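You operate a simulated robot arm through the tools that you are given. There is no shell and no other tool. Be economical: measure what you need, move in short steps, check, and stop when the job is done.

The job below is to be done with a simulated two-armed robot. You get a single attempt, and the scene is never put back.

TASK
Brush the grit off the strainer screen and reseat it in the funnel.
Fine: brush it on the screen rest with the red brush; brush back, cover closed. Set down upright: short brush. What is to be rubbed or washed off counts as gone when no trace of it is left.

Only the result counts: the job must be done as asked and must still hold three seconds after the hand-in. Knocking over, shifting, dropping, spilling or breaking anything else fails it. Lids that push on must go on centred and level and be pressed home; caps that screw on are set level and turned clockwise until they are tight.

THE ROBOT
Two 7-joint arms with two-finger parallel grippers on one trunk, on a base that drives. Base frame: it is fixed to the floor where the robot stands at the start and does not move with it; the origin is under the middle of the robot, x ahead of it, y to its left, z up. Readings come in cm, degrees, newtons and seconds.
The left shoulder is at the start at [5, 16.1, 119.8], the right one opposite. With the tool pointing down near the work surface each hand reaches from about 20 to 68 cm from the robot's upright axis, wherever it stands, measured 20 degrees to its own side. Places, roughly: funnel cover [60, 10, 100]; keg valve [40, 10, 80]; screen rest inside [40, -90, 90]; screen seat [60, 10, 90]; short brush [50, -300, 100]. Payload 3.43 kg a hand.
The TCP of each hand is the grasp point between the finger pads, 3 cm short of the fingertips. In the tool frame z runs along the fingers and y along their closing line. Largest opening 9.4 cm; finger width 2.8, thickness 1; the body of the gripper, 5 by 9.6 cm, starts 5.5 cm behind the TCP.
Orientation is that of the tool frame in the base frame, as a unit quaternion [w, x, y, z]. With the fingers straight down and closing along the base's y, the tool's x points along the base's -x, its y along +y and its z along -z.

THE INTERFACE
- The arms move only by the tool play_rows. It takes "left_commands", "right_commands" or both (then of equal length, played together; a hand with none holds still); each is one flat list of numbers, 7 for each row, row after row: the shift along the tool's x, y, z in cm, then the turn, a rotation vector about the tool's x, y, z in degrees, then the opening, from 0 (shut) to 1 (fully open). In form: [dx, dy, dz, wx, wy, wz, grip, dx, dy, dz, wx, wy, wz, grip, ...]. A call has 1 to 20 rows; each row shifts and turns the commanded pose from where the row before left it, along the tool's axes as they then stand. A row lasts 0.2 s, in which the tool goes at most 5 cm and 8.6 degrees; a call with a longer step from one row to the next is refused whole, and so is a gripper value outside its range. Where a pose cannot be reached the arm comes as near as it can. A force on the tool above 80 N (or 10 N above the force at the start of the call, whichever is more), or a blocked arm, ends the call early, and 0.2 s more pass. Each finger travels about 4.5 cm/s and halts on what it meets, pressing with about 28 N; the grip force reading is that of the motor and also rises with nothing between the fingers. The clock runs only during rows and for 0.2 s after the last one: add rows that do not move to give the fingers time. The reply holds the time, the measured pose of the TCP, the force on the tool along the base axes, the opening and the grip force, in the units named above and with some noise, with the torque about the TCP (base axes, N m) and any sound that the robot's microphone picked up, and new pictures: "show" is both (left out), scene, wrist or none (wrist: the cameras of the hands that moved).
- Cameras (640 x 400 px; columns grow to the right, rows downward): "scene" is now at [12.69, 0.16, 135.02]; the picture's right is [0.06, -1.00, 0.00], its down [-0.36, -0.02, -0.93] and it looks along [0.93, 0.06, -0.36] (base axes); focal length 214 px, centre (320, 200). "left" rides on the left gripper at [7.6, -1.4, -10.2] in its tool frame; the picture's right is [0.18, 0.98, 0.00], its down [-0.75, 0.14, -0.64] and it looks along [-0.63, 0.12, 0.77] (tool axes); focal length 243 px, centre (320, 200). "right" rides on the right gripper at [7.6, 1.4, -10.2] in its tool frame; the picture's right is [-0.18, 0.98, 0.00], its down [-0.75, -0.14, -0.64] and it looks along [-0.63, -0.12, 0.77] (tool axes); focal length 243 px, centre (320, 200). There is no depth. A picture from a camera that has moved, and an enlarged one, comes with that camera's place and axes in the base frame and with its lens. The place of the scene camera against the robot may be out by one fixed shift of up to 1.2 cm in any direction.
- lift_body(by): slides the trunk up (or, below 0, down) by that many cm; the arms and the scene camera ride with it, the base frame stays. It gives what a move gives, with no picture.
- steer(legs): drives the robot by 1 to 6 legs, each [ahead, left, turn to the left] in cm, cm and degrees, along the robot's own axes; the way and the turn of a leg run together, so that a leg with both is an arc; at most 150 cm and 180 degrees a leg. The arms and the cameras ride along, it lands a little off, and it stops where it bumps. It gives what a move gives, and a new picture of the scene camera.
- pan_tilt(pan, tilt): turns the head with the scene camera to pan (to the left, within 80 degrees either way) and tilt (down, from -29 to 69), counted from straight ahead of the robot. It gives what a move gives, and a new picture of the scene camera.
- enlarge(camera, box): a new picture of the part [left, top, right, bottom] of that camera's present view, enlarged. No time passes.
- hand_in(): hands the job in; it is judged then, once.

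Go step by step. Nothing tells you exact positions but the pictures and the camera data: compare them with the known pose of the tool, close in by small moves and look again before you grip or let go. The budget is 120 turns and 260 pictures, counting those below and the enlarged ones. Unless the task says otherwise, let go and move clear before handing in, and close with one line.

The tools are called as name(argument=value, ...) on one line, values as JSON. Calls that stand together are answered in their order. play_rows: Moves the arms, as the interface text tells. Its arguments: {"type":"object","properties":{"left_commands":{"type":"array","items":{"type":"number"}},"right_commands":{"type":"array","items":{"type":"number"}},"show":{"type":"string","enum":["both","scene","wrist","none"]}},"required":[]} The other tools are called the same way: lift_body (by) slides the trunk up or down; steer (legs) drives the base; pan_tilt (pan, tilt) turns the head that bears the scene camera; enlarge (camera, box) takes an enlarged picture of a part of a camera's view; hand_in () hands the job in.

At the start:

```text
t: 0.0
left_tool_pos: [34.87, 21.51, 130.86]
left_tool_rot: [0.0, -0.001, 1.0, 0.0]
left_wrist_force: [0.0, -0.3, -0.2]
left_wrist_torque: [0.05, 0.01, 0.0]
left_width: 9.38
left_grip_force: 0.0
right_tool_pos: [38.81, -13.14, 138.63]
right_tool_rot: [0.0, 0.001, 1.0, 0.002]
right_wrist_force: [0.6, 0.6, -0.5]
right_wrist_torque: [-0.03, -0.01, 0.02]
right_width: 9.41
right_grip_force: 0.0
trunk travel left (down, up): [-22.5, 4.2]
robot x, y, heading: [0.03, -0.08, -0.1]
head pan, tilt: [3.6, 21.2]
```

scene: 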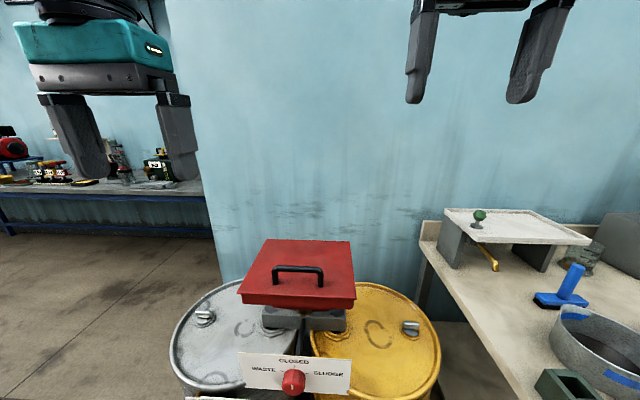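
right: 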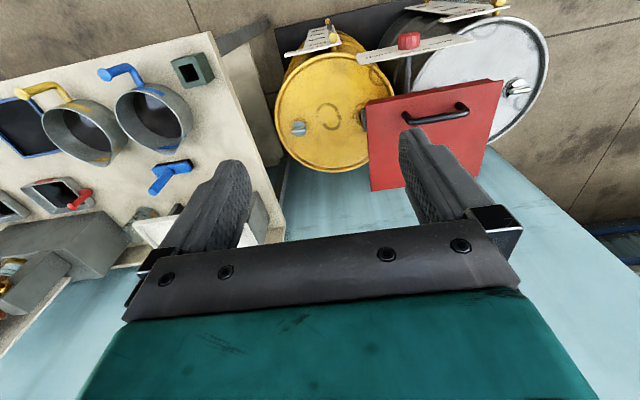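
left: 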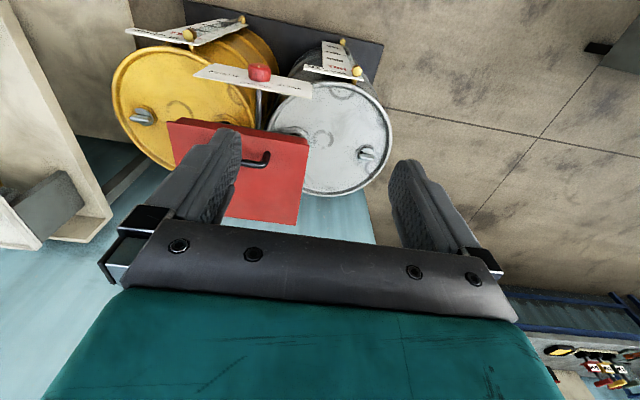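

I see the red funnel cover over two drums, with a bench carrying trays, bowls and brushes to the right. I'll look around with the head before moving anything.

enlarge(camera="scene", box=[180, 220, 460, 400])

pan_tilt(pan=-60, tilt=30)

```text
2.22 times, centred on (320, 310) of scene
camera zoom: at [12.69, 0.16, 135.02], right [0.06, -1.0, 0.0], down [-0.36, -0.02, -0.93], along [0.93, 0.06, -0.36], focal length 477 px, centre (320, -44)
```

zoom: 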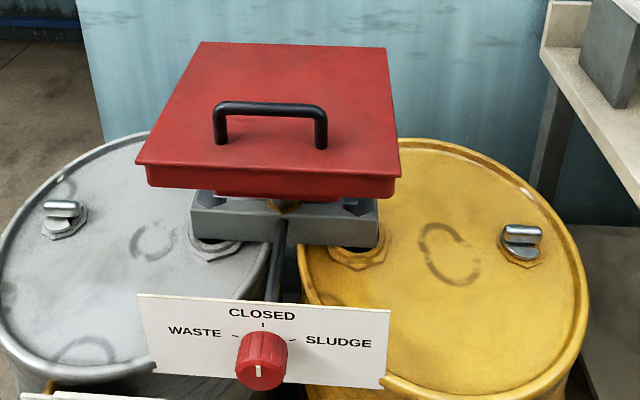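

```text
t: 1.3
left_tool_pos: [34.93, 21.53, 130.91]
left_tool_rot: [0.0, -0.001, 1.0, 0.0]
left_wrist_force: [-0.2, 0.3, 0.6]
left_wrist_torque: [0.0, 0.02, 0.02]
left_width: 9.41
left_grip_force: 0.0
right_tool_pos: [38.79, -13.09, 138.52]
right_tool_rot: [0.0, 0.001, 1.0, 0.001]
right_wrist_force: [-0.6, 0.1, -0.1]
right_wrist_torque: [0.01, 0.03, -0.01]
right_width: 9.41
right_grip_force: 0.0
trunk travel left (down, up): [-22.5, 4.2]
robot x, y, heading: [0.14, 0.17, -0.2]
head pan, tilt: [-60.0, 30.0]
camera scene: at [7.94, -8.25, 133.62], right [-0.87, -0.5, 0.0], down [-0.25, 0.43, -0.87], along [0.43, -0.75, -0.5], focal length 214 px, centre (320, 200)
```

scene: 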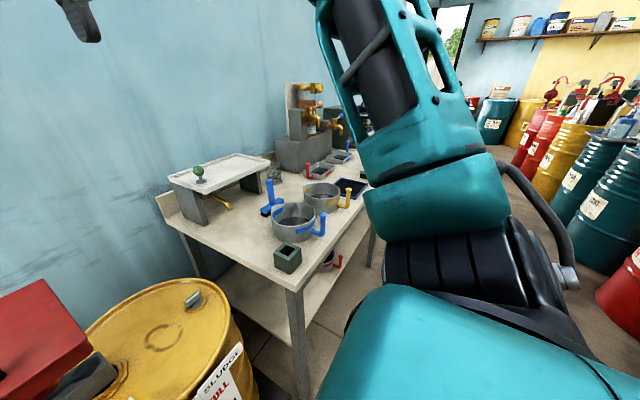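

The bench runs to my right with several pans and trays, and the short brush is much farther along. I'll strafe right for a closer view of the bench.

steer(legs=[[0, -75, 0]])

pan_tilt(pan=0, tilt=50)

pan_tilt(pan=-75, tilt=15)

```text
t: 5.4
left_tool_pos: [34.84, -53.69, 130.79]
left_tool_rot: [-0.001, 0.002, 1.0, 0.001]
left_wrist_force: [0.8, 0.5, 0.0]
left_wrist_torque: [0.01, -0.03, 0.01]
left_width: 9.38
left_grip_force: 0.0
right_tool_pos: [38.63, -88.3, 138.43]
right_tool_rot: [0.0, 0.003, 1.0, 0.001]
right_wrist_force: [-0.1, 0.3, -0.3]
right_wrist_torque: [-0.01, -0.02, 0.01]
right_width: 9.4
right_grip_force: 0.1
trunk travel left (down, up): [-22.5, 4.2]
robot x, y, heading: [-0.29, -74.75, -0.2]
head pan, tilt: [-60.0, 30.0]
camera scene: at [7.72, -83.29, 133.62], right [-0.87, -0.5, 0.0], down [-0.25, 0.43, -0.87], along [0.43, -0.75, -0.5], focal length 214 px, centre (320, 200)
```

scene: 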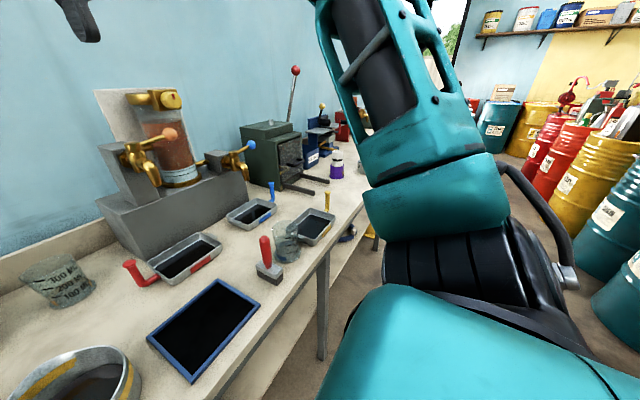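

```text
t: 6.7
left_tool_pos: [34.84, -53.64, 130.93]
left_tool_rot: [0.0, 0.002, 1.0, -0.001]
left_wrist_force: [-0.3, 1.2, 0.4]
left_wrist_torque: [0.02, 0.0, -0.02]
left_width: 9.37
left_grip_force: 0.1
right_tool_pos: [38.51, -88.21, 138.45]
right_tool_rot: [0.0, 0.003, 1.0, 0.0]
right_wrist_force: [-0.2, 0.3, 0.3]
right_wrist_torque: [-0.02, 0.04, -0.01]
right_width: 9.39
right_grip_force: 0.0
trunk travel left (down, up): [-22.5, 4.2]
robot x, y, heading: [-0.31, -74.79, -0.3]
head pan, tilt: [0.0, 50.0]
camera scene: at [10.94, -75.45, 130.67], right [-0.01, -1.0, 0.0], down [-0.77, 0.0, -0.64], along [0.64, 0.0, -0.77], focal length 214 px, centre (320, 200)
```

scene: 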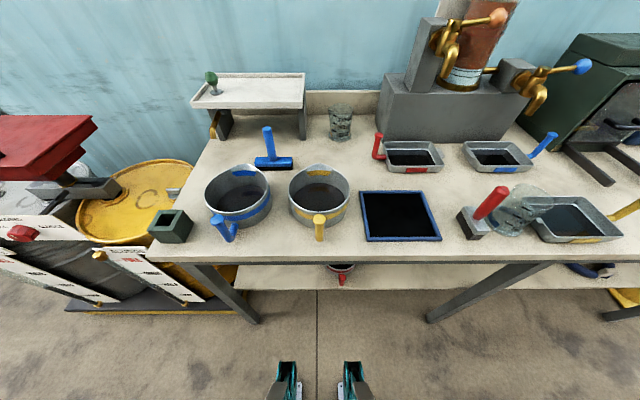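

```text
t: 8.2
left_tool_pos: [34.74, -53.72, 130.83]
left_tool_rot: [0.0, 0.001, 1.0, -0.001]
left_wrist_force: [0.5, -0.3, 0.2]
left_wrist_torque: [0.04, 0.01, -0.05]
left_width: 9.4
left_grip_force: 0.1
right_tool_pos: [38.61, -88.22, 138.53]
right_tool_rot: [0.0, 0.003, 1.0, 0.001]
right_wrist_force: [-0.5, -0.2, 0.3]
right_wrist_torque: [0.0, 0.0, 0.04]
right_width: 9.42
right_grip_force: 0.0
trunk travel left (down, up): [-22.5, 4.2]
robot x, y, heading: [0.05, -75.19, -0.3]
head pan, tilt: [-75.0, 15.0]
camera scene: at [5.62, -84.44, 136.03], right [-0.97, -0.26, 0.0], down [-0.07, 0.25, -0.97], along [0.25, -0.93, -0.26], focal length 214 px, centre (320, 200)
```

scene: 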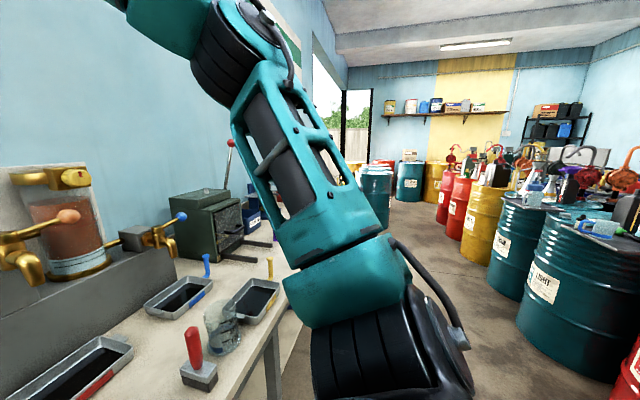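

The blue-framed black tray near [40, -93] fits the screen rest, and there's a red-handled tool beside it. I'll enlarge those, then look further along for the short brush at y≈-300.

pan_tilt(pan=-25, tilt=45)

enlarge(camera="scene", box=[160, 100, 480, 300])

steer(legs=[[0, -130, 0]])

pan_tilt(pan=-35, tilt=25)

```text
t: 9.3
left_tool_pos: [34.85, -53.61, 130.86]
left_tool_rot: [-0.001, 0.002, 1.0, 0.0]
left_wrist_force: [-0.1, -0.4, 0.8]
left_wrist_torque: [0.02, -0.01, 0.01]
left_width: 9.37
left_grip_force: 0.0
right_tool_pos: [38.66, -88.22, 138.52]
right_tool_rot: [0.0, 0.002, 1.0, 0.002]
right_wrist_force: [-0.5, 0.2, 0.1]
right_wrist_torque: [0.0, 0.0, 0.0]
right_width: 9.39
right_grip_force: 0.0
trunk travel left (down, up): [-22.5, 4.2]
robot x, y, heading: [0.19, -74.76, -0.4]
head pan, tilt: [-25.0, 45.0]
camera scene: at [10.59, -78.88, 131.36], right [-0.43, -0.9, 0.0], down [-0.64, 0.3, -0.71], along [0.64, -0.3, -0.71], focal length 214 px, centre (320, 200)
```

scene: 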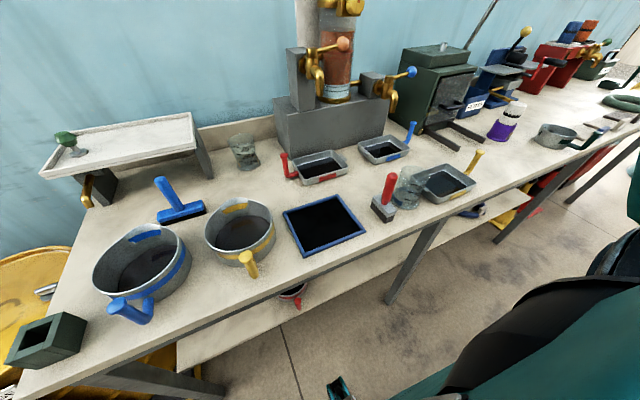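

```text
2.00 times, centred on (320, 200) of scene
camera zoom: at [10.59, -78.88, 131.36], right [-0.43, -0.9, 0.0], down [-0.64, 0.3, -0.71], along [0.64, -0.3, -0.71], focal length 429 px, centre (320, 200)
```

zoom: 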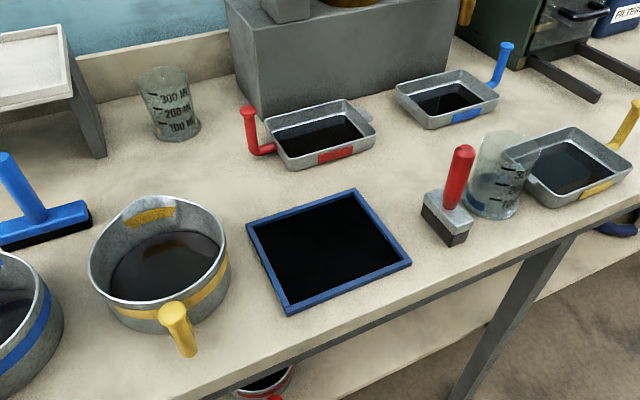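

```text
t: 15.9
left_tool_pos: [34.29, -183.2, 130.89]
left_tool_rot: [-0.001, 0.002, 1.0, -0.001]
left_wrist_force: [0.1, 0.0, -0.9]
left_wrist_torque: [0.01, 0.0, -0.03]
left_width: 9.39
left_grip_force: 0.1
right_tool_pos: [38.17, -217.84, 138.62]
right_tool_rot: [0.0, 0.003, 1.0, 0.0]
right_wrist_force: [0.7, 0.4, 0.5]
right_wrist_torque: [-0.03, 0.02, -0.04]
right_width: 9.41
right_grip_force: 0.1
trunk travel left (down, up): [-22.5, 4.2]
robot x, y, heading: [-0.58, -204.57, -0.1]
head pan, tilt: [-25.0, 45.0]
camera scene: at [10.08, -208.53, 131.36], right [-0.43, -0.9, 0.0], down [-0.64, 0.3, -0.71], along [0.64, -0.3, -0.71], focal length 214 px, centre (320, 200)
```

scene: 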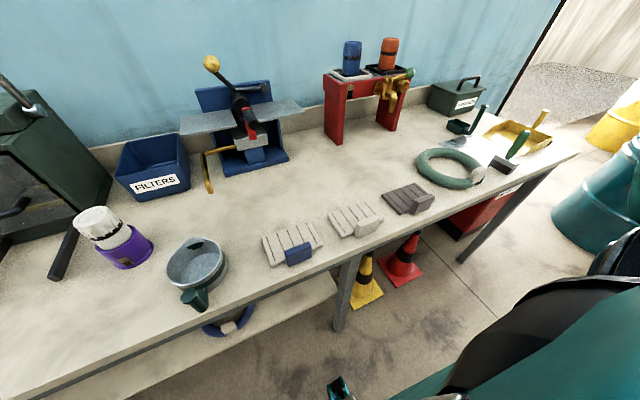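

```text
t: 16.7
left_tool_pos: [34.28, -183.27, 130.89]
left_tool_rot: [0.002, 0.001, 1.0, -0.001]
left_wrist_force: [-0.2, 0.5, -0.6]
left_wrist_torque: [-0.02, 0.01, 0.03]
left_width: 9.43
left_grip_force: 0.0
right_tool_pos: [38.13, -217.76, 138.59]
right_tool_rot: [0.001, 0.003, 1.0, 0.001]
right_wrist_force: [-0.2, 0.8, -0.5]
right_wrist_torque: [0.01, 0.01, -0.01]
right_width: 9.42
right_grip_force: 0.0
trunk travel left (down, up): [-22.5, 4.2]
robot x, y, heading: [-0.32, -204.4, -0.2]
head pan, tilt: [-35.0, 25.0]
camera scene: at [10.25, -210.36, 134.41], right [-0.58, -0.82, 0.0], down [-0.35, 0.24, -0.91], along [0.74, -0.52, -0.42], focal length 214 px, centre (320, 200)
```

scene: 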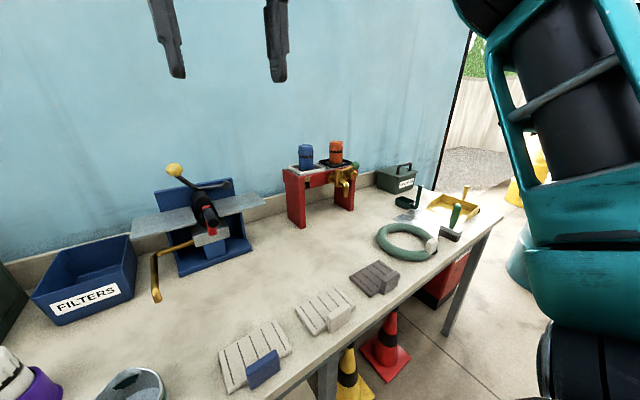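

The far end of the bench holds a small green-handled brush, a hose and a yellow dustpan. I'll enlarge that corner to find out which one is "red" and which is "short".

steer(legs=[[0, -80, 0]])

pan_tilt(pan=0, tilt=45)

enlarge(camera="scene", box=[200, 80, 520, 280])

```text
t: 21.0
left_tool_pos: [34.05, -263.39, 130.95]
left_tool_rot: [0.0, 0.0, 1.0, -0.001]
left_wrist_force: [-0.6, -0.6, 0.8]
left_wrist_torque: [0.01, -0.03, -0.01]
left_width: 9.37
left_grip_force: 0.1
right_tool_pos: [37.98, -297.97, 138.54]
right_tool_rot: [0.0, 0.002, 1.0, 0.001]
right_wrist_force: [-0.3, 0.1, -0.2]
right_wrist_torque: [-0.02, -0.01, -0.01]
right_width: 9.44
right_grip_force: 0.0
trunk travel left (down, up): [-22.5, 4.2]
robot x, y, heading: [-1.11, -284.66, -0.2]
head pan, tilt: [-35.0, 25.0]
camera scene: at [10.01, -290.56, 134.41], right [-0.58, -0.82, 0.0], down [-0.35, 0.24, -0.91], along [0.74, -0.52, -0.42], focal length 214 px, centre (320, 200)
```

scene: 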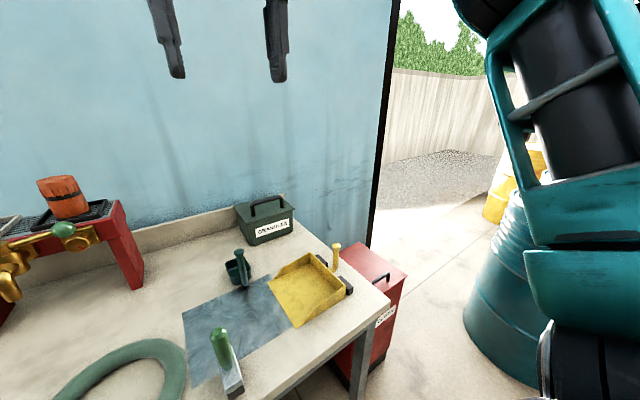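

```text
t: 22.0
left_tool_pos: [34.06, -263.36, 130.72]
left_tool_rot: [0.0, 0.0, 1.0, 0.0]
left_wrist_force: [0.7, -0.4, -0.5]
left_wrist_torque: [0.01, -0.03, 0.0]
left_width: 9.41
left_grip_force: 0.1
right_tool_pos: [37.87, -297.94, 138.43]
right_tool_rot: [0.0, 0.002, 1.0, 0.0]
right_wrist_force: [0.7, 0.6, -0.1]
right_wrist_torque: [-0.03, 0.0, 0.01]
right_width: 9.4
right_grip_force: 0.0
trunk travel left (down, up): [-22.5, 4.2]
robot x, y, heading: [-0.76, -284.72, -0.3]
head pan, tilt: [0.0, 45.0]
camera scene: at [10.61, -285.26, 131.36], right [0.0, -1.0, 0.0], down [-0.71, 0.0, -0.71], along [0.71, 0.0, -0.71], focal length 214 px, centre (320, 200)
```

scene: 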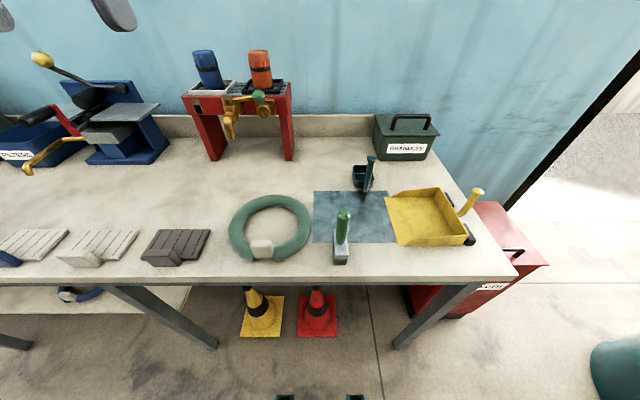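

```text
2.00 times, centred on (360, 180) of scene
camera zoom: at [10.61, -285.26, 131.36], right [0.0, -1.0, 0.0], down [-0.71, 0.0, -0.71], along [0.71, 0.0, -0.71], focal length 429 px, centre (240, 240)
```

zoom: 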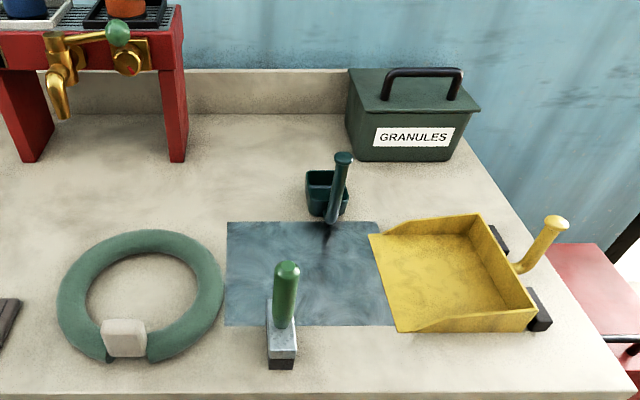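

The green brush here belongs to the dustpan set, and the red brush is the one by the blue-framed rest at about [41, -114]. I'll drive back to the funnel and inspect the cover.

steer(legs=[[0, 145, 0], [0, 140, 0]])

pan_tilt(pan=0, tilt=50)

enlarge(camera="scene", box=[160, 100, 480, 300])

```text
t: 35.7
left_tool_pos: [32.32, 21.18, 130.88]
left_tool_rot: [0.0, -0.01, 1.0, -0.001]
left_wrist_force: [0.1, -0.2, 0.0]
left_wrist_torque: [0.01, -0.01, 0.02]
left_width: 9.39
left_grip_force: 0.2
right_tool_pos: [36.9, -13.38, 138.59]
right_tool_rot: [0.0, -0.008, 1.0, 0.0]
right_wrist_force: [0.0, 0.0, 0.3]
right_wrist_torque: [0.01, 0.03, -0.03]
right_width: 9.38
right_grip_force: 0.0
trunk travel left (down, up): [-22.5, 4.2]
robot x, y, heading: [-1.76, -1.03, 0.9]
head pan, tilt: [0.0, 45.0]
camera scene: at [9.44, -1.19, 131.36], right [0.02, -1.0, 0.0], down [-0.71, -0.01, -0.71], along [0.71, 0.01, -0.71], focal length 214 px, centre (320, 200)
```

scene: 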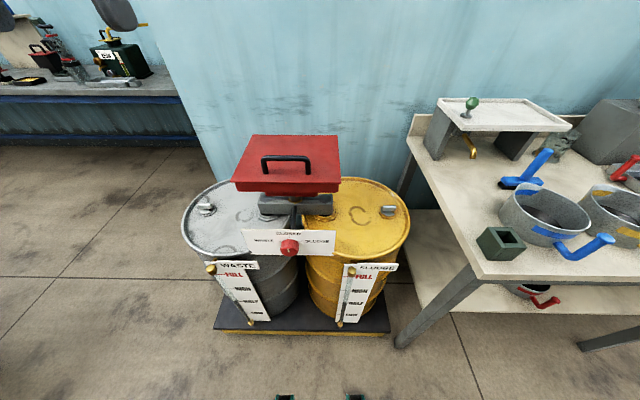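

```text
t: 36.4
left_tool_pos: [32.47, 21.09, 131.03]
left_tool_rot: [0.002, -0.01, 1.0, -0.001]
left_wrist_force: [-0.7, 0.9, 0.3]
left_wrist_torque: [-0.04, 0.03, 0.01]
left_width: 9.41
left_grip_force: 0.1
right_tool_pos: [37.05, -13.34, 138.55]
right_tool_rot: [0.001, -0.008, 1.0, 0.0]
right_wrist_force: [0.1, -1.0, -0.1]
right_wrist_torque: [-0.02, -0.02, 0.03]
right_width: 9.37
right_grip_force: 0.1
trunk travel left (down, up): [-22.5, 4.2]
robot x, y, heading: [-2.15, -0.98, 0.9]
head pan, tilt: [0.0, 50.0]
camera scene: at [9.0, -1.22, 130.67], right [0.02, -1.0, 0.0], down [-0.77, -0.01, -0.64], along [0.64, 0.01, -0.77], focal length 214 px, centre (320, 200)
```

scene: 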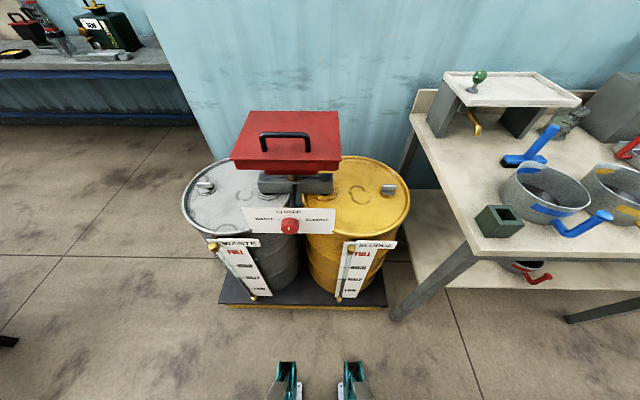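

```text
2.00 times, centred on (320, 200) of scene
camera zoom: at [9.0, -1.22, 130.67], right [0.02, -1.0, 0.0], down [-0.77, -0.01, -0.64], along [0.64, 0.01, -0.77], focal length 429 px, centre (320, 200)
```

zoom: 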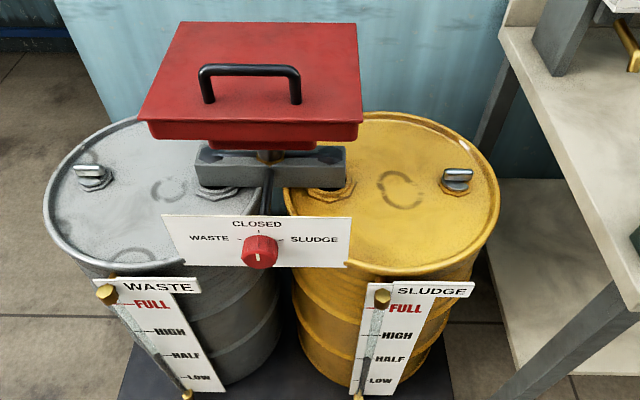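

The cover looks hinged at the wall side, with its handle bar running along y at about [52, 8, 103]. I'll edge closer and turn the left hand so that its fingers close along x above the handle.

steer(legs=[[9, 0, -0.9]])

play_rows(left_commands=[0, 0, 0, 0, 0, 8.2, 1, 0, 0, 0, 0, 0, 8.2, 1, 0, 0, 0, 0, 0, 8.2, 1, 0, 0, 0, 0, 0, 8.2, 1, 0, 0, 0, 0, 0, 8.2, 1, 0, 0, 0, 0, 0, 8.2, 1, 0, 0, 0, 0, 0, 8.2, 1, 0, 0, 0, 0, 0, 8.2, 1, 0, 0, 0, 0, 0, 8.2, 1, 0, 0, 0, 0, 0, 8.2, 1, 0, 0, 0, 0, 0, 8, 1, 0, 0, 0, 0, 0, 0, 1], show="both")

```text
t: 37.5
left_tool_pos: [41.24, 20.72, 130.88]
left_tool_rot: [0.0, -0.002, 1.0, 0.0]
left_wrist_force: [-0.2, 0.1, 0.3]
left_wrist_torque: [-0.02, 0.01, 0.01]
left_width: 9.4
left_grip_force: 0.1
right_tool_pos: [45.19, -13.76, 138.53]
right_tool_rot: [-0.001, 0.0, 1.0, 0.0]
right_wrist_force: [0.2, 0.7, 0.4]
right_wrist_torque: [0.01, -0.01, -0.02]
right_width: 9.37
right_grip_force: 0.1
trunk travel left (down, up): [-22.5, 4.2]
robot x, y, heading: [6.02, -0.67, 0.2]
head pan, tilt: [0.0, 50.0]
camera scene: at [17.44, -1.28, 130.64], right [0.0, -1.0, 0.0], down [-0.77, 0.0, -0.64], along [0.64, 0.0, -0.77], focal length 214 px, centre (320, 200)
```

scene: 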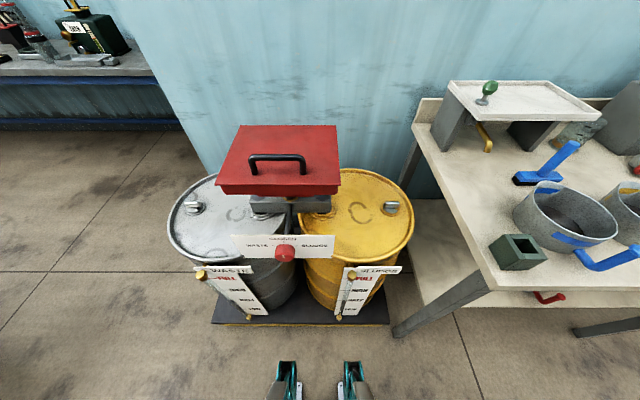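

```text
t: 40.1
left_tool_pos: [32.33, 12.26, 125.63]
left_tool_rot: [0.0, 0.705, 0.709, 0.0]
left_wrist_force: [-0.4, 0.0, 0.2]
left_wrist_torque: [0.01, -0.03, 0.0]
left_width: 9.4
left_grip_force: 0.1
left hand out of reach, approached as far as the arm can: row 7, 8, 9, 10, 11
right_tool_pos: [45.17, -13.8, 138.63]
right_tool_rot: [0.001, -0.001, 1.0, -0.001]
right_wrist_force: [-0.9, -0.7, 0.0]
right_wrist_torque: [-0.01, 0.01, 0.01]
right_width: 9.4
right_grip_force: 0.0
trunk travel left (down, up): [-22.5, 4.2]
robot x, y, heading: [6.77, -0.93, 0.1]
head pan, tilt: [0.0, 50.0]
camera scene: at [17.31, -1.25, 130.66], right [0.0, -1.0, 0.0], down [-0.77, 0.0, -0.64], along [0.64, 0.0, -0.77], focal length 214 px, centre (320, 200)
camera left: at [30.91, 19.9, 135.74], right [0.98, 0.19, 0.0], down [0.14, -0.75, 0.64], along [0.12, -0.63, -0.77], focal length 243 px, centre (320, 200)
```

scene: 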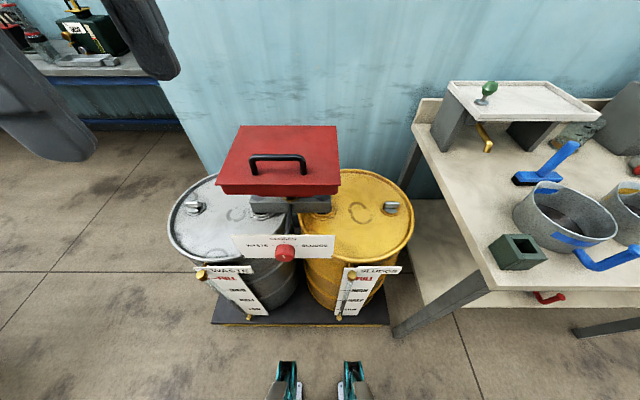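
left: 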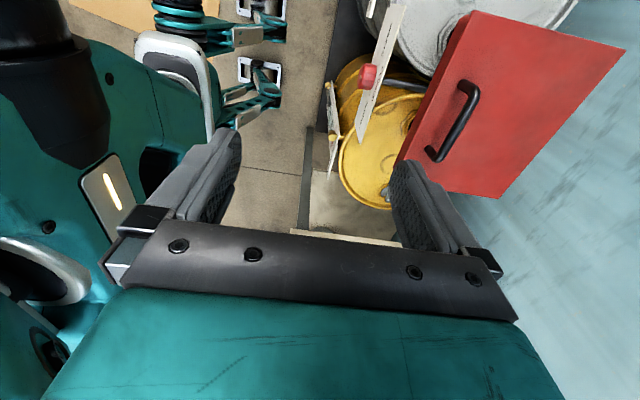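

The bar really is near [52, 9, 103]. I'll lower the hand first to regain reach and see where the command frame lands.

play_rows(left_commands=[0, 2, 3, 0, 0, 0, 1, 0, 2, 3, 0, 0, 0, 1, 0, 2, 3, 0, 0, 0, 1, 0, 0, 0, 0, 0, 0, 1], show="wrist")

```text
t: 41.1
left_tool_pos: [32.76, 9.11, 117.33]
left_tool_rot: [0.001, 0.704, 0.71, 0.001]
left_wrist_force: [0.2, 0.7, 0.3]
left_wrist_torque: [0.01, 0.01, 0.02]
left_width: 9.39
left_grip_force: 0.1
left hand out of reach, approached as far as the arm can: row 1, 2, 3
right_tool_pos: [45.1, -13.86, 138.56]
right_tool_rot: [0.0, -0.001, 1.0, 0.0]
right_wrist_force: [0.6, 0.0, -0.4]
right_wrist_torque: [0.03, -0.03, 0.0]
right_width: 9.4
right_grip_force: 0.0
trunk travel left (down, up): [-22.5, 4.2]
robot x, y, heading: [6.44, -0.88, 0.2]
head pan, tilt: [0.0, 50.0]
camera left: at [31.26, 16.63, 127.57], right [0.98, 0.19, 0.0], down [0.15, -0.75, 0.64], along [0.13, -0.63, -0.77], focal length 243 px, centre (320, 200)
```

left: 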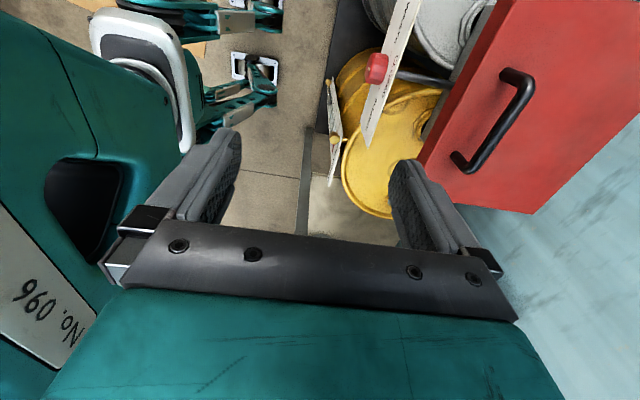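

This wrist direction runs into the arm's limits. I'll turn the hand back by 180° to use the opposite direction.

play_rows(left_commands=[0, 0, -2, 0, 0, -8.5, 1, 0, 0, -2, 0, 0, -8.5, 1, 0, 0, 0, 0, 0, -8.5, 1, 0, 0, 0, 0, 0, -8.5, 1, 0, 0, 0, 0, 0, -8.5, 1, 0, 0, 0, 0, 0, -8.5, 1, 0, 0, 0, 0, 0, -8.5, 1, 0, 0, 0, 0, 0, -8.5, 1, 0, 0, 0, 0, 0, -8.5, 1, 0, 0, 0, 0, 0, -8.5, 1, 0, 0, 0, 0, 0, -8.5, 1, 0, 0, 0, 0, 0, -8.5, 1, 0, 0, 0, 0, 0, -8.5, 1, 0, 0, 0, 0, 0, -8.5, 1, 0, 0, 0, 0, 0, -8.5, 1, 0, 0, 0, 0, 0, -8.5, 1, 0, 0, 0, 0, 0, -8.5, 1, 0, 0, 0, 0, 0, -8.5, 1, 0, 0, 0, 0, 0, -8.5, 1, 0, 0, 0, 0, 0, -8.5, 1], show="none")

play_rows(left_commands=[0, 0, 0, 0, 0, -8, 1, 0, 0, 0, 0, 0, -2.5, 1], show="wrist")

```text
t: 45.3
left_tool_pos: [32.7, 9.06, 121.4]
left_tool_rot: [0.0, -0.646, 0.764, -0.001]
left_wrist_force: [0.0, 0.3, 0.1]
left_wrist_torque: [-0.02, -0.01, -0.03]
left_width: 9.39
left_grip_force: 0.0
right_tool_pos: [45.1, -13.77, 138.56]
right_tool_rot: [0.0, -0.001, 1.0, 0.0]
right_wrist_force: [0.1, -0.4, -0.1]
right_wrist_torque: [0.04, 0.01, 0.03]
right_width: 9.39
right_grip_force: 0.1
trunk travel left (down, up): [-22.5, 4.2]
robot x, y, heading: [6.2, -1.07, 0.2]
head pan, tilt: [0.0, 50.0]
```

```text
t: 45.9
left_tool_pos: [32.57, 8.93, 121.37]
left_tool_rot: [0.001, 0.713, -0.701, 0.0]
left_wrist_force: [-0.5, 0.1, 1.0]
left_wrist_torque: [0.0, 0.01, 0.01]
left_width: 9.42
left_grip_force: 0.1
right_tool_pos: [45.13, -13.76, 138.46]
right_tool_rot: [0.0, -0.001, 1.0, 0.0]
right_wrist_force: [1.1, -0.5, 0.2]
right_wrist_torque: [-0.03, 0.0, -0.02]
right_width: 9.39
right_grip_force: 0.0
trunk travel left (down, up): [-22.5, 4.2]
robot x, y, heading: [6.04, -0.83, 0.1]
head pan, tilt: [0.0, 50.0]
camera left: at [34.2, 1.41, 131.62], right [-0.98, -0.2, 0.0], down [-0.15, 0.75, 0.64], along [-0.13, 0.63, -0.77], focal length 243 px, centre (320, 200)
```

left: 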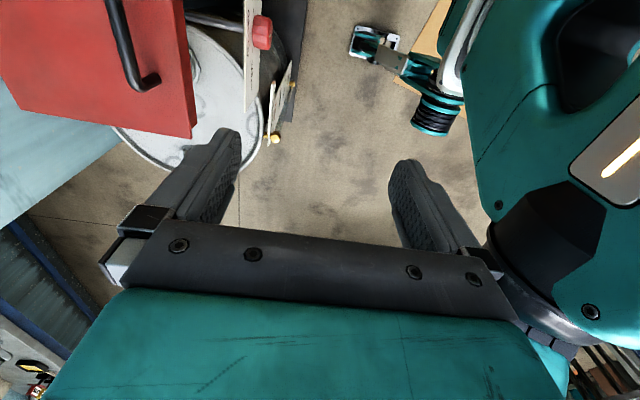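

This direction works, and the handle's left end is at y≈12.9, so its centre is near [52, 7.5]. I'll move above it.

play_rows(left_commands=[0.3, -4, 0, 0, 0, 0, 1, 0.3, -4, 0, 0, 0, 0, 1, 0.3, -4, 0, 0, 0, 0, 1, 0.3, -4, 1, 0, 0, 0, 1, 0.3, -3.4, 2, 0, 0, 0, 1, 0, 0, 2, 0, 0, 0, 1, 0, 0, 2, 0, 0, 0, 1, 0, 0, 1, 0, 0, 0, 1])

```text
t: 47.7
left_tool_pos: [46.13, 10.52, 114.92]
left_tool_rot: [0.001, 0.712, -0.702, 0.0]
left_wrist_force: [-0.4, -0.4, -0.4]
left_wrist_torque: [0.02, 0.02, 0.0]
left_width: 9.4
left_grip_force: 0.0
left hand out of reach, approached as far as the arm can: row 2, 3, 4, 5
right_tool_pos: [45.11, -13.75, 138.66]
right_tool_rot: [-0.001, -0.001, 1.0, 0.001]
right_wrist_force: [-0.2, 0.2, -1.3]
right_wrist_torque: [0.01, -0.01, 0.01]
right_width: 9.41
right_grip_force: 0.0
trunk travel left (down, up): [-22.5, 4.2]
robot x, y, heading: [6.15, -0.99, 0.1]
head pan, tilt: [0.0, 50.0]
camera scene: at [17.3, -1.28, 130.67], right [0.0, -1.0, 0.0], down [-0.77, 0.0, -0.64], along [0.64, 0.0, -0.77], focal length 214 px, centre (320, 200)
camera left: at [47.7, 2.98, 125.13], right [-0.98, -0.2, 0.0], down [-0.15, 0.75, 0.64], along [-0.13, 0.63, -0.77], focal length 243 px, centre (320, 200)
```

scene: 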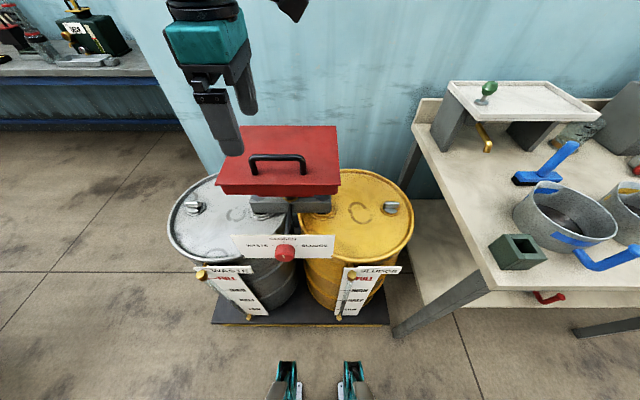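
left: 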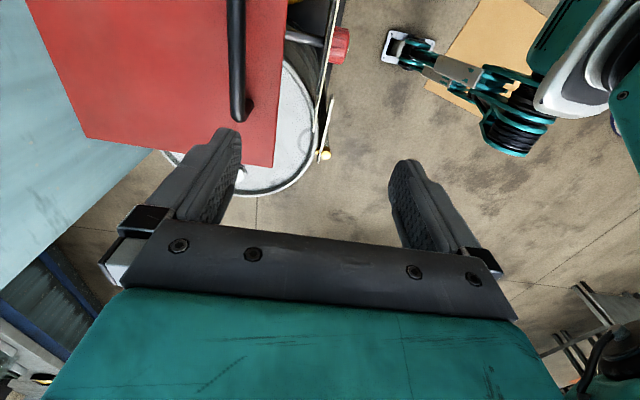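

The hand is too high to reach forward, so I'll raise it while lowering the trunk and then try again.

play_rows(left_commands=[0, 2, -4, 0, 0, 0, 1, 0, 2, -4, 0, 0, 0, 1, 0, 0, -2, 0, 0, 0, 1], show="none")

lift_body(by=-14)

play_rows(left_commands=[0.8, -4, 0, 0, 0, 0, 1, 0.8, -4, 0, 0, 0, 0, 1, 0.8, -2, 0, 0, 0, 0, 1, 0, 0, 0, 0, 0, 0, 1])

```text
t: 48.5
left_tool_pos: [42.21, 10.52, 124.99]
left_tool_rot: [0.0, 0.712, -0.702, 0.0]
left_wrist_force: [0.8, 1.0, -0.4]
left_wrist_torque: [0.0, -0.02, -0.01]
left_width: 9.43
left_grip_force: 0.1
right_tool_pos: [45.08, -13.83, 138.39]
right_tool_rot: [0.0, -0.001, 1.0, 0.0]
right_wrist_force: [-0.1, -1.0, -0.9]
right_wrist_torque: [0.01, -0.01, 0.01]
right_width: 9.41
right_grip_force: 0.0
trunk travel left (down, up): [-22.5, 4.2]
robot x, y, heading: [6.08, -1.3, 0.3]
head pan, tilt: [0.0, 50.0]
```

```text
t: 50.2
left_tool_pos: [42.24, 10.45, 111.05]
left_tool_rot: [0.0, 0.712, -0.702, 0.0]
left_wrist_force: [0.0, -0.1, -0.2]
left_wrist_torque: [0.01, -0.03, 0.0]
left_width: 9.43
left_grip_force: 0.1
right_tool_pos: [45.04, -13.77, 124.55]
right_tool_rot: [-0.001, -0.001, 1.0, 0.001]
right_wrist_force: [-0.2, 0.3, -0.8]
right_wrist_torque: [-0.01, -0.03, 0.0]
right_width: 9.39
right_grip_force: 0.1
trunk travel left (down, up): [-8.5, 18.2]
robot x, y, heading: [6.22, -1.04, 0.4]
head pan, tilt: [0.0, 50.0]
```

```text
t: 51.2
left_tool_pos: [47.05, 12.12, 109.44]
left_tool_rot: [0.0, 0.712, -0.702, 0.002]
left_wrist_force: [0.7, -0.1, 0.5]
left_wrist_torque: [-0.01, 0.01, 0.0]
left_width: 9.42
left_grip_force: 0.2
left hand out of reach, approached as far as the arm can: row 1, 2, 3
right_tool_pos: [45.07, -13.79, 124.6]
right_tool_rot: [0.0, -0.001, 1.0, 0.0]
right_wrist_force: [-0.2, -0.3, -0.8]
right_wrist_torque: [0.0, 0.02, 0.0]
right_width: 9.41
right_grip_force: 0.0
trunk travel left (down, up): [-8.5, 18.2]
robot x, y, heading: [6.18, -0.94, 0.3]
head pan, tilt: [0.0, 50.0]
camera scene: at [17.31, -1.27, 116.66], right [0.0, -1.0, 0.0], down [-0.77, 0.0, -0.64], along [0.64, 0.0, -0.77], focal length 214 px, centre (320, 200)
camera left: at [48.53, 4.58, 119.62], right [-0.98, -0.2, 0.0], down [-0.15, 0.75, 0.64], along [-0.13, 0.63, -0.77], focal length 243 px, centre (320, 200)
```

scene: 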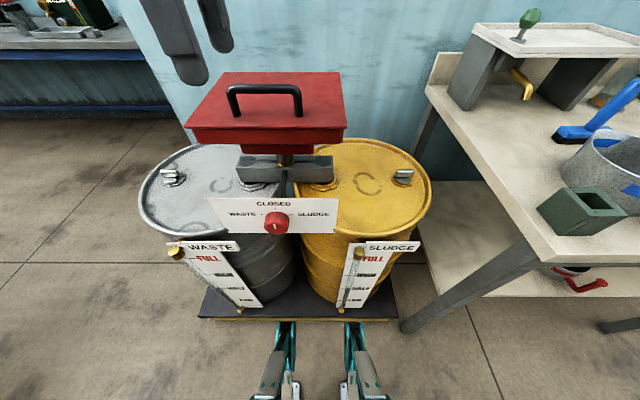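
left: 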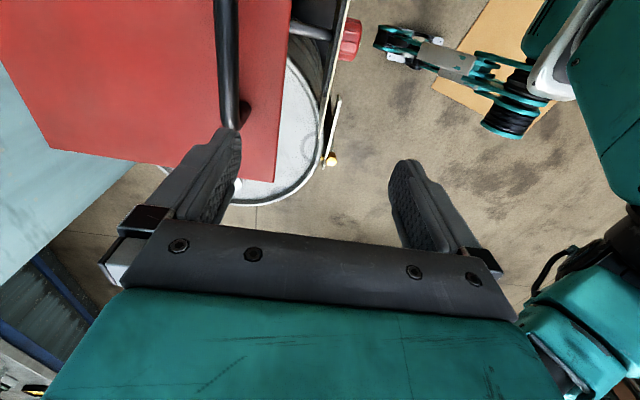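

The downward wrist with this yaw strains the arm. I'll pitch the fingers forward 40° instead, which brings the wrist back and also suits lifting the cover.

play_rows(left_commands=[0, 0.5, -2, 8, 0, 0, 1, 0, 0.5, -1, 8, 0, 0, 1, 0, 0, 0, 8, 0, 0, 1, 0, 0, 0, 8, 0, 0, 1, 0, 0, 0, 8, 0, 0, 1, 0, 0, 0, 0, 0, 0, 1])

```text
t: 52.6
left_tool_pos: [45.86, 12.06, 112.16]
left_tool_rot: [-0.243, 0.669, -0.66, 0.241]
left_wrist_force: [0.7, 0.2, 0.6]
left_wrist_torque: [0.02, 0.02, 0.0]
left_width: 9.42
left_grip_force: 0.0
right_tool_pos: [45.12, -13.78, 124.49]
right_tool_rot: [0.001, -0.001, 1.0, 0.0]
right_wrist_force: [0.7, -0.2, 0.7]
right_wrist_torque: [-0.04, 0.01, 0.0]
right_width: 9.4
right_grip_force: 0.0
trunk travel left (down, up): [-8.5, 18.2]
robot x, y, heading: [6.47, -1.19, 0.3]
head pan, tilt: [0.0, 50.0]
camera scene: at [17.3, -1.28, 116.66], right [0.0, -1.0, 0.0], down [-0.77, 0.0, -0.64], along [0.64, 0.0, -0.77], focal length 214 px, centre (320, 200)
camera left: at [40.48, 4.42, 121.01], right [-0.75, -0.2, -0.63], down [-0.53, 0.75, 0.4], along [0.39, 0.64, -0.66], focal length 243 px, centre (320, 200)
```

scene: 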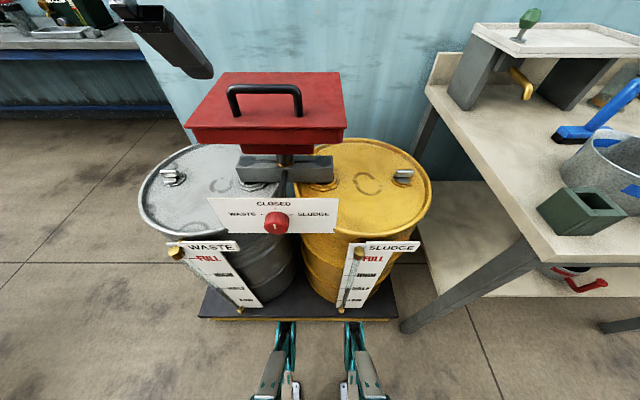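
left: 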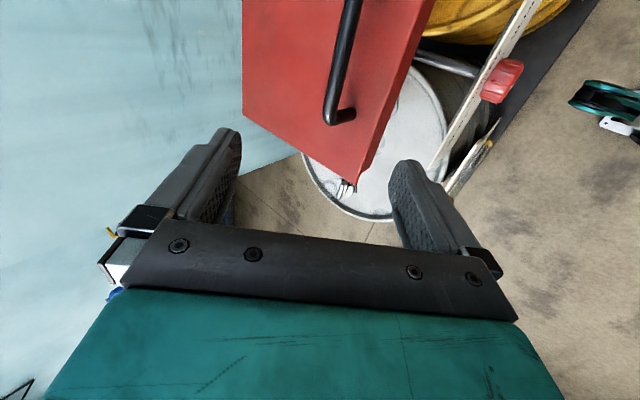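

The forward pitch works, and the two camera estimates put the bar at about [53, 7.8, 101.5]. I'll line up behind the bar along the finger axis with the grip narrowed.

play_rows(left_commands=[2, 0.7, 1.7, 0, 0, 0, 0.7, 2, 0.65, 1.7, 0, 0, 0, 0.4, 0, 0, 1.8, 0, 0, 0, 0.4, 0, 0, 0, 0, 0, 0, 0.4])

enlarge(camera="scene", box=[160, 40, 400, 190])

```text
t: 53.6
left_tool_pos: [48.16, 8.01, 107.32]
left_tool_rot: [-0.243, 0.669, -0.66, 0.241]
left_wrist_force: [0.2, -0.1, 0.9]
left_wrist_torque: [0.02, -0.02, -0.02]
left_width: 3.76
left_grip_force: 0.1
right_tool_pos: [45.16, -13.8, 124.48]
right_tool_rot: [0.0, -0.001, 1.0, 0.0]
right_wrist_force: [0.7, -0.6, 0.5]
right_wrist_torque: [0.01, -0.01, 0.0]
right_width: 9.38
right_grip_force: 0.1
trunk travel left (down, up): [-8.5, 18.2]
robot x, y, heading: [6.1, -0.83, 0.2]
head pan, tilt: [0.0, 50.0]
camera scene: at [17.29, -1.28, 116.67], right [0.0, -1.0, 0.0], down [-0.77, 0.0, -0.64], along [0.64, 0.0, -0.77], focal length 214 px, centre (320, 200)
camera left: at [42.83, 0.39, 116.13], right [-0.75, -0.2, -0.63], down [-0.53, 0.75, 0.4], along [0.39, 0.64, -0.66], focal length 243 px, centre (320, 200)
```

scene: 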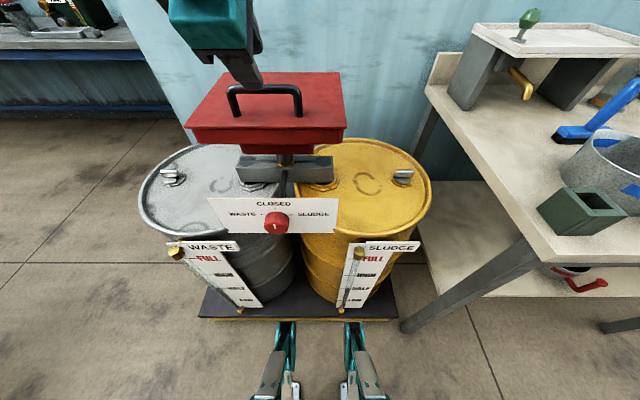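
left: 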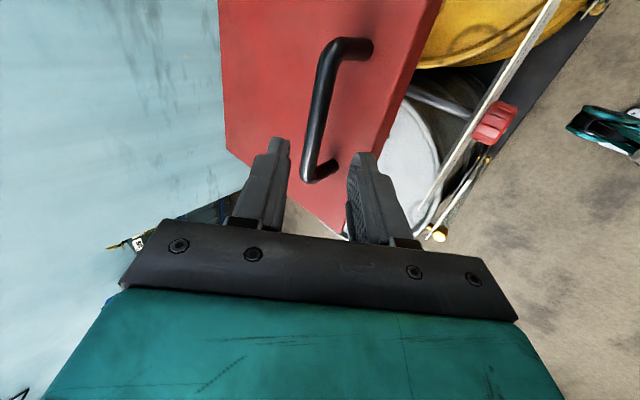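

```text
2.67 times, centred on (280, 115) of scene
camera zoom: at [17.29, -1.28, 116.67], right [0.0, -1.0, 0.0], down [-0.77, 0.0, -0.64], along [0.64, 0.0, -0.77], focal length 572 px, centre (427, 427)
```

zoom: 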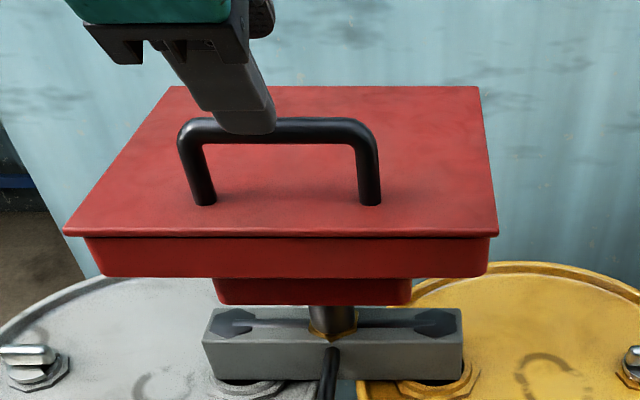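

The bar lies midway between the fingertips. I'll advance along the finger axis and look before closing.

play_rows(left_commands=[0.2, 0, 2, 0, 0, 0, 0.4, 0, 0, 1.5, 0, 0, 0, 0.4, 0, 0, 1.5, 0, 0, 0, 0.4])

enlarge(camera="left", box=[200, 20, 440, 260])

```text
t: 54.4
left_tool_pos: [51.39, 7.81, 103.55]
left_tool_rot: [-0.243, 0.669, -0.66, 0.241]
left_wrist_force: [0.1, -0.5, -0.6]
left_wrist_torque: [0.0, -0.01, 0.02]
left_width: 3.75
left_grip_force: 0.0
right_tool_pos: [45.17, -13.81, 124.48]
right_tool_rot: [0.0, -0.001, 1.0, 0.0]
right_wrist_force: [-1.0, 1.2, 0.8]
right_wrist_torque: [-0.01, -0.02, 0.03]
right_width: 9.39
right_grip_force: 0.0
trunk travel left (down, up): [-8.5, 18.2]
robot x, y, heading: [6.4, -0.44, 0.3]
head pan, tilt: [0.0, 50.0]
camera scene: at [17.31, -1.27, 116.66], right [0.0, -1.0, 0.0], down [-0.77, 0.0, -0.64], along [0.64, 0.0, -0.77], focal length 214 px, centre (320, 200)
camera left: at [46.06, 0.25, 112.29], right [-0.75, -0.2, -0.63], down [-0.53, 0.75, 0.4], along [0.39, 0.64, -0.66], focal length 243 px, centre (320, 200)
```

scene: 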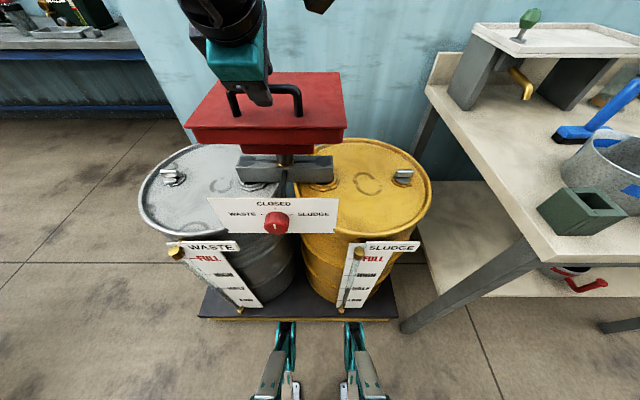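
left: 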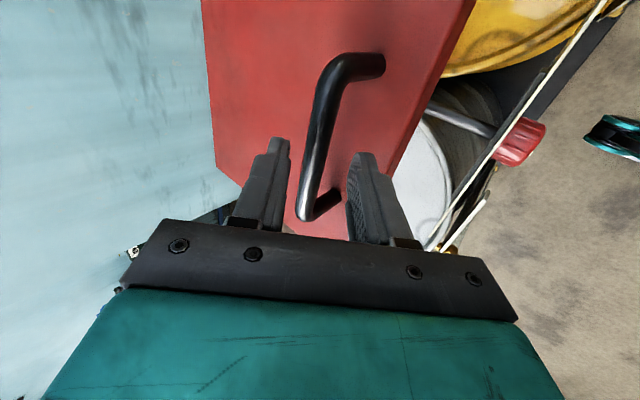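

```text
1.67 times, centred on (320, 140) of left
camera zoom: at [46.06, 0.25, 112.29], right [-0.75, -0.2, -0.63], down [-0.53, 0.75, 0.4], along [0.39, 0.64, -0.66], focal length 404 px, centre (320, 300)
```

zoom: 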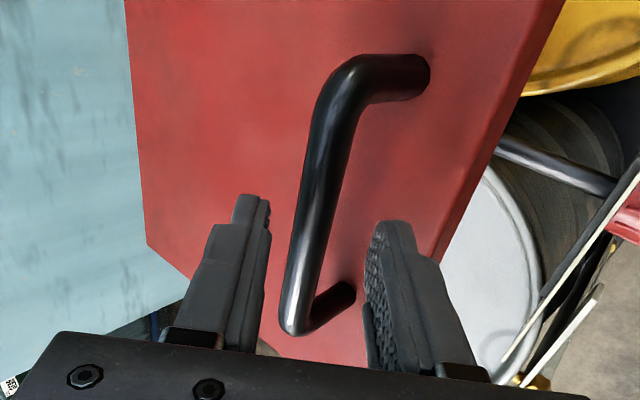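

The fingers straddle the bar. I'll go 1.3 cm deeper, close, and test with a small lift.

play_rows(left_commands=[0, 0, 0.7, 0, 0, 0, 0.4, 0, 0, 0.6, 0, 0, 0, 0.4, 0, 0, 0, 0, 0, 0, 0.1, 0, 0, 0, 0, 0, 0, 0, 0, 0, 0, 0, 0, 0, 0], show="wrist")

```text
t: 55.6
left_tool_pos: [52.4, 8.04, 102.7]
left_tool_rot: [-0.245, 0.669, -0.658, 0.243]
left_wrist_force: [13.8, -0.4, 7.5]
left_wrist_torque: [0.42, -0.43, -0.53]
left_width: 1.46
left_grip_force: 41.8
right_tool_pos: [45.09, -13.93, 124.6]
right_tool_rot: [-0.001, -0.001, 1.0, 0.001]
right_wrist_force: [0.6, 0.0, 0.1]
right_wrist_torque: [-0.04, 0.01, 0.0]
right_width: 9.4
right_grip_force: 0.0
trunk travel left (down, up): [-8.5, 18.2]
robot x, y, heading: [6.44, -0.64, 0.2]
head pan, tilt: [0.0, 50.0]
camera left: at [46.99, 0.26, 111.47], right [-0.75, -0.2, -0.64], down [-0.53, 0.75, 0.4], along [0.4, 0.64, -0.66], focal length 243 px, centre (320, 200)
```

left: 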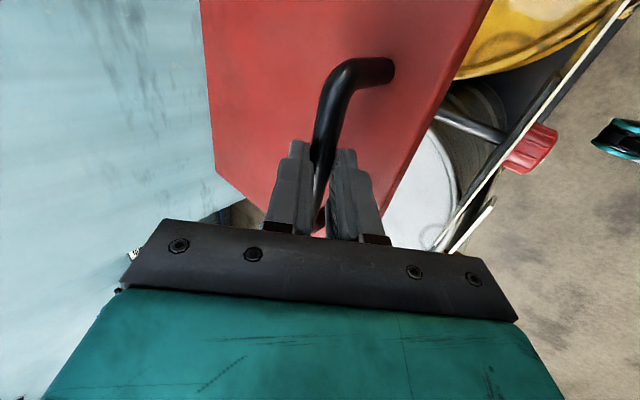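

The bar is gripped (1.46 cm). I'll test-lift by 2 cm.

play_rows(left_commands=[0, -0.64, -0.77, 0, 0, 0, 0, 0, -0.64, -0.77, 0, 0, 0, 0, 0, 0, 0, 0, 0, 0, 0], show="scene")

enlarge(camera="scene", box=[160, 40, 400, 190])

```text
t: 56.4
left_tool_pos: [52.76, 7.85, 104.38]
left_tool_rot: [-0.243, 0.67, -0.66, 0.238]
left_wrist_force: [39.0, -7.6, -16.1]
left_wrist_torque: [0.21, -0.37, -0.54]
left_width: 1.45
left_grip_force: 44.9
right_tool_pos: [45.67, -13.93, 124.2]
right_tool_rot: [-0.003, -0.001, 1.0, 0.001]
right_wrist_force: [0.4, 0.4, 0.7]
right_wrist_torque: [-0.03, -0.02, -0.02]
right_width: 9.42
right_grip_force: 0.0
trunk travel left (down, up): [-8.5, 18.2]
robot x, y, heading: [5.94, -0.87, 0.2]
head pan, tilt: [0.0, 50.0]
camera scene: at [17.81, -1.34, 116.58], right [0.0, -1.0, 0.0], down [-0.77, 0.0, -0.64], along [0.64, 0.0, -0.77], focal length 214 px, centre (320, 200)
```

scene: 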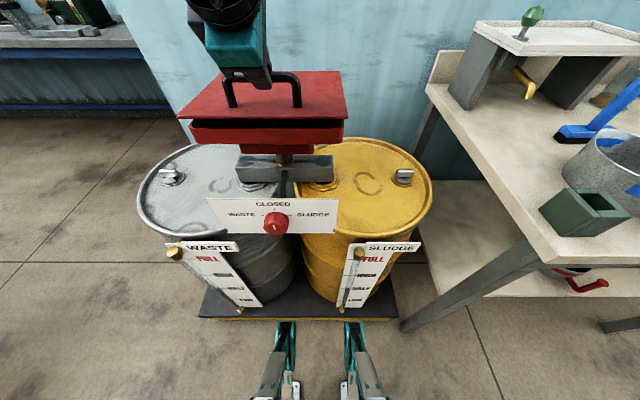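

```text
2.67 times, centred on (280, 115) of scene
camera zoom: at [17.81, -1.34, 116.58], right [0.0, -1.0, 0.0], down [-0.77, 0.0, -0.64], along [0.64, 0.0, -0.77], focal length 572 px, centre (427, 427)
```

zoom: 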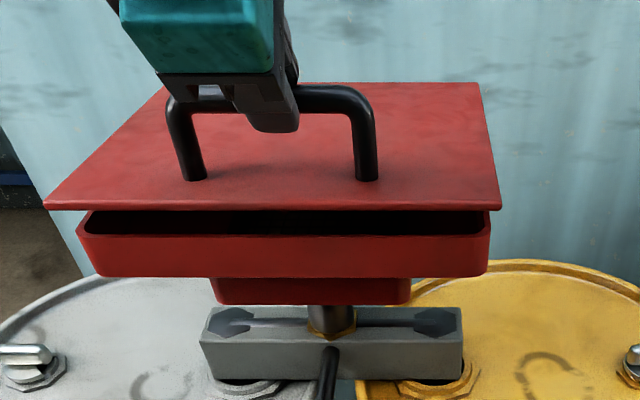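

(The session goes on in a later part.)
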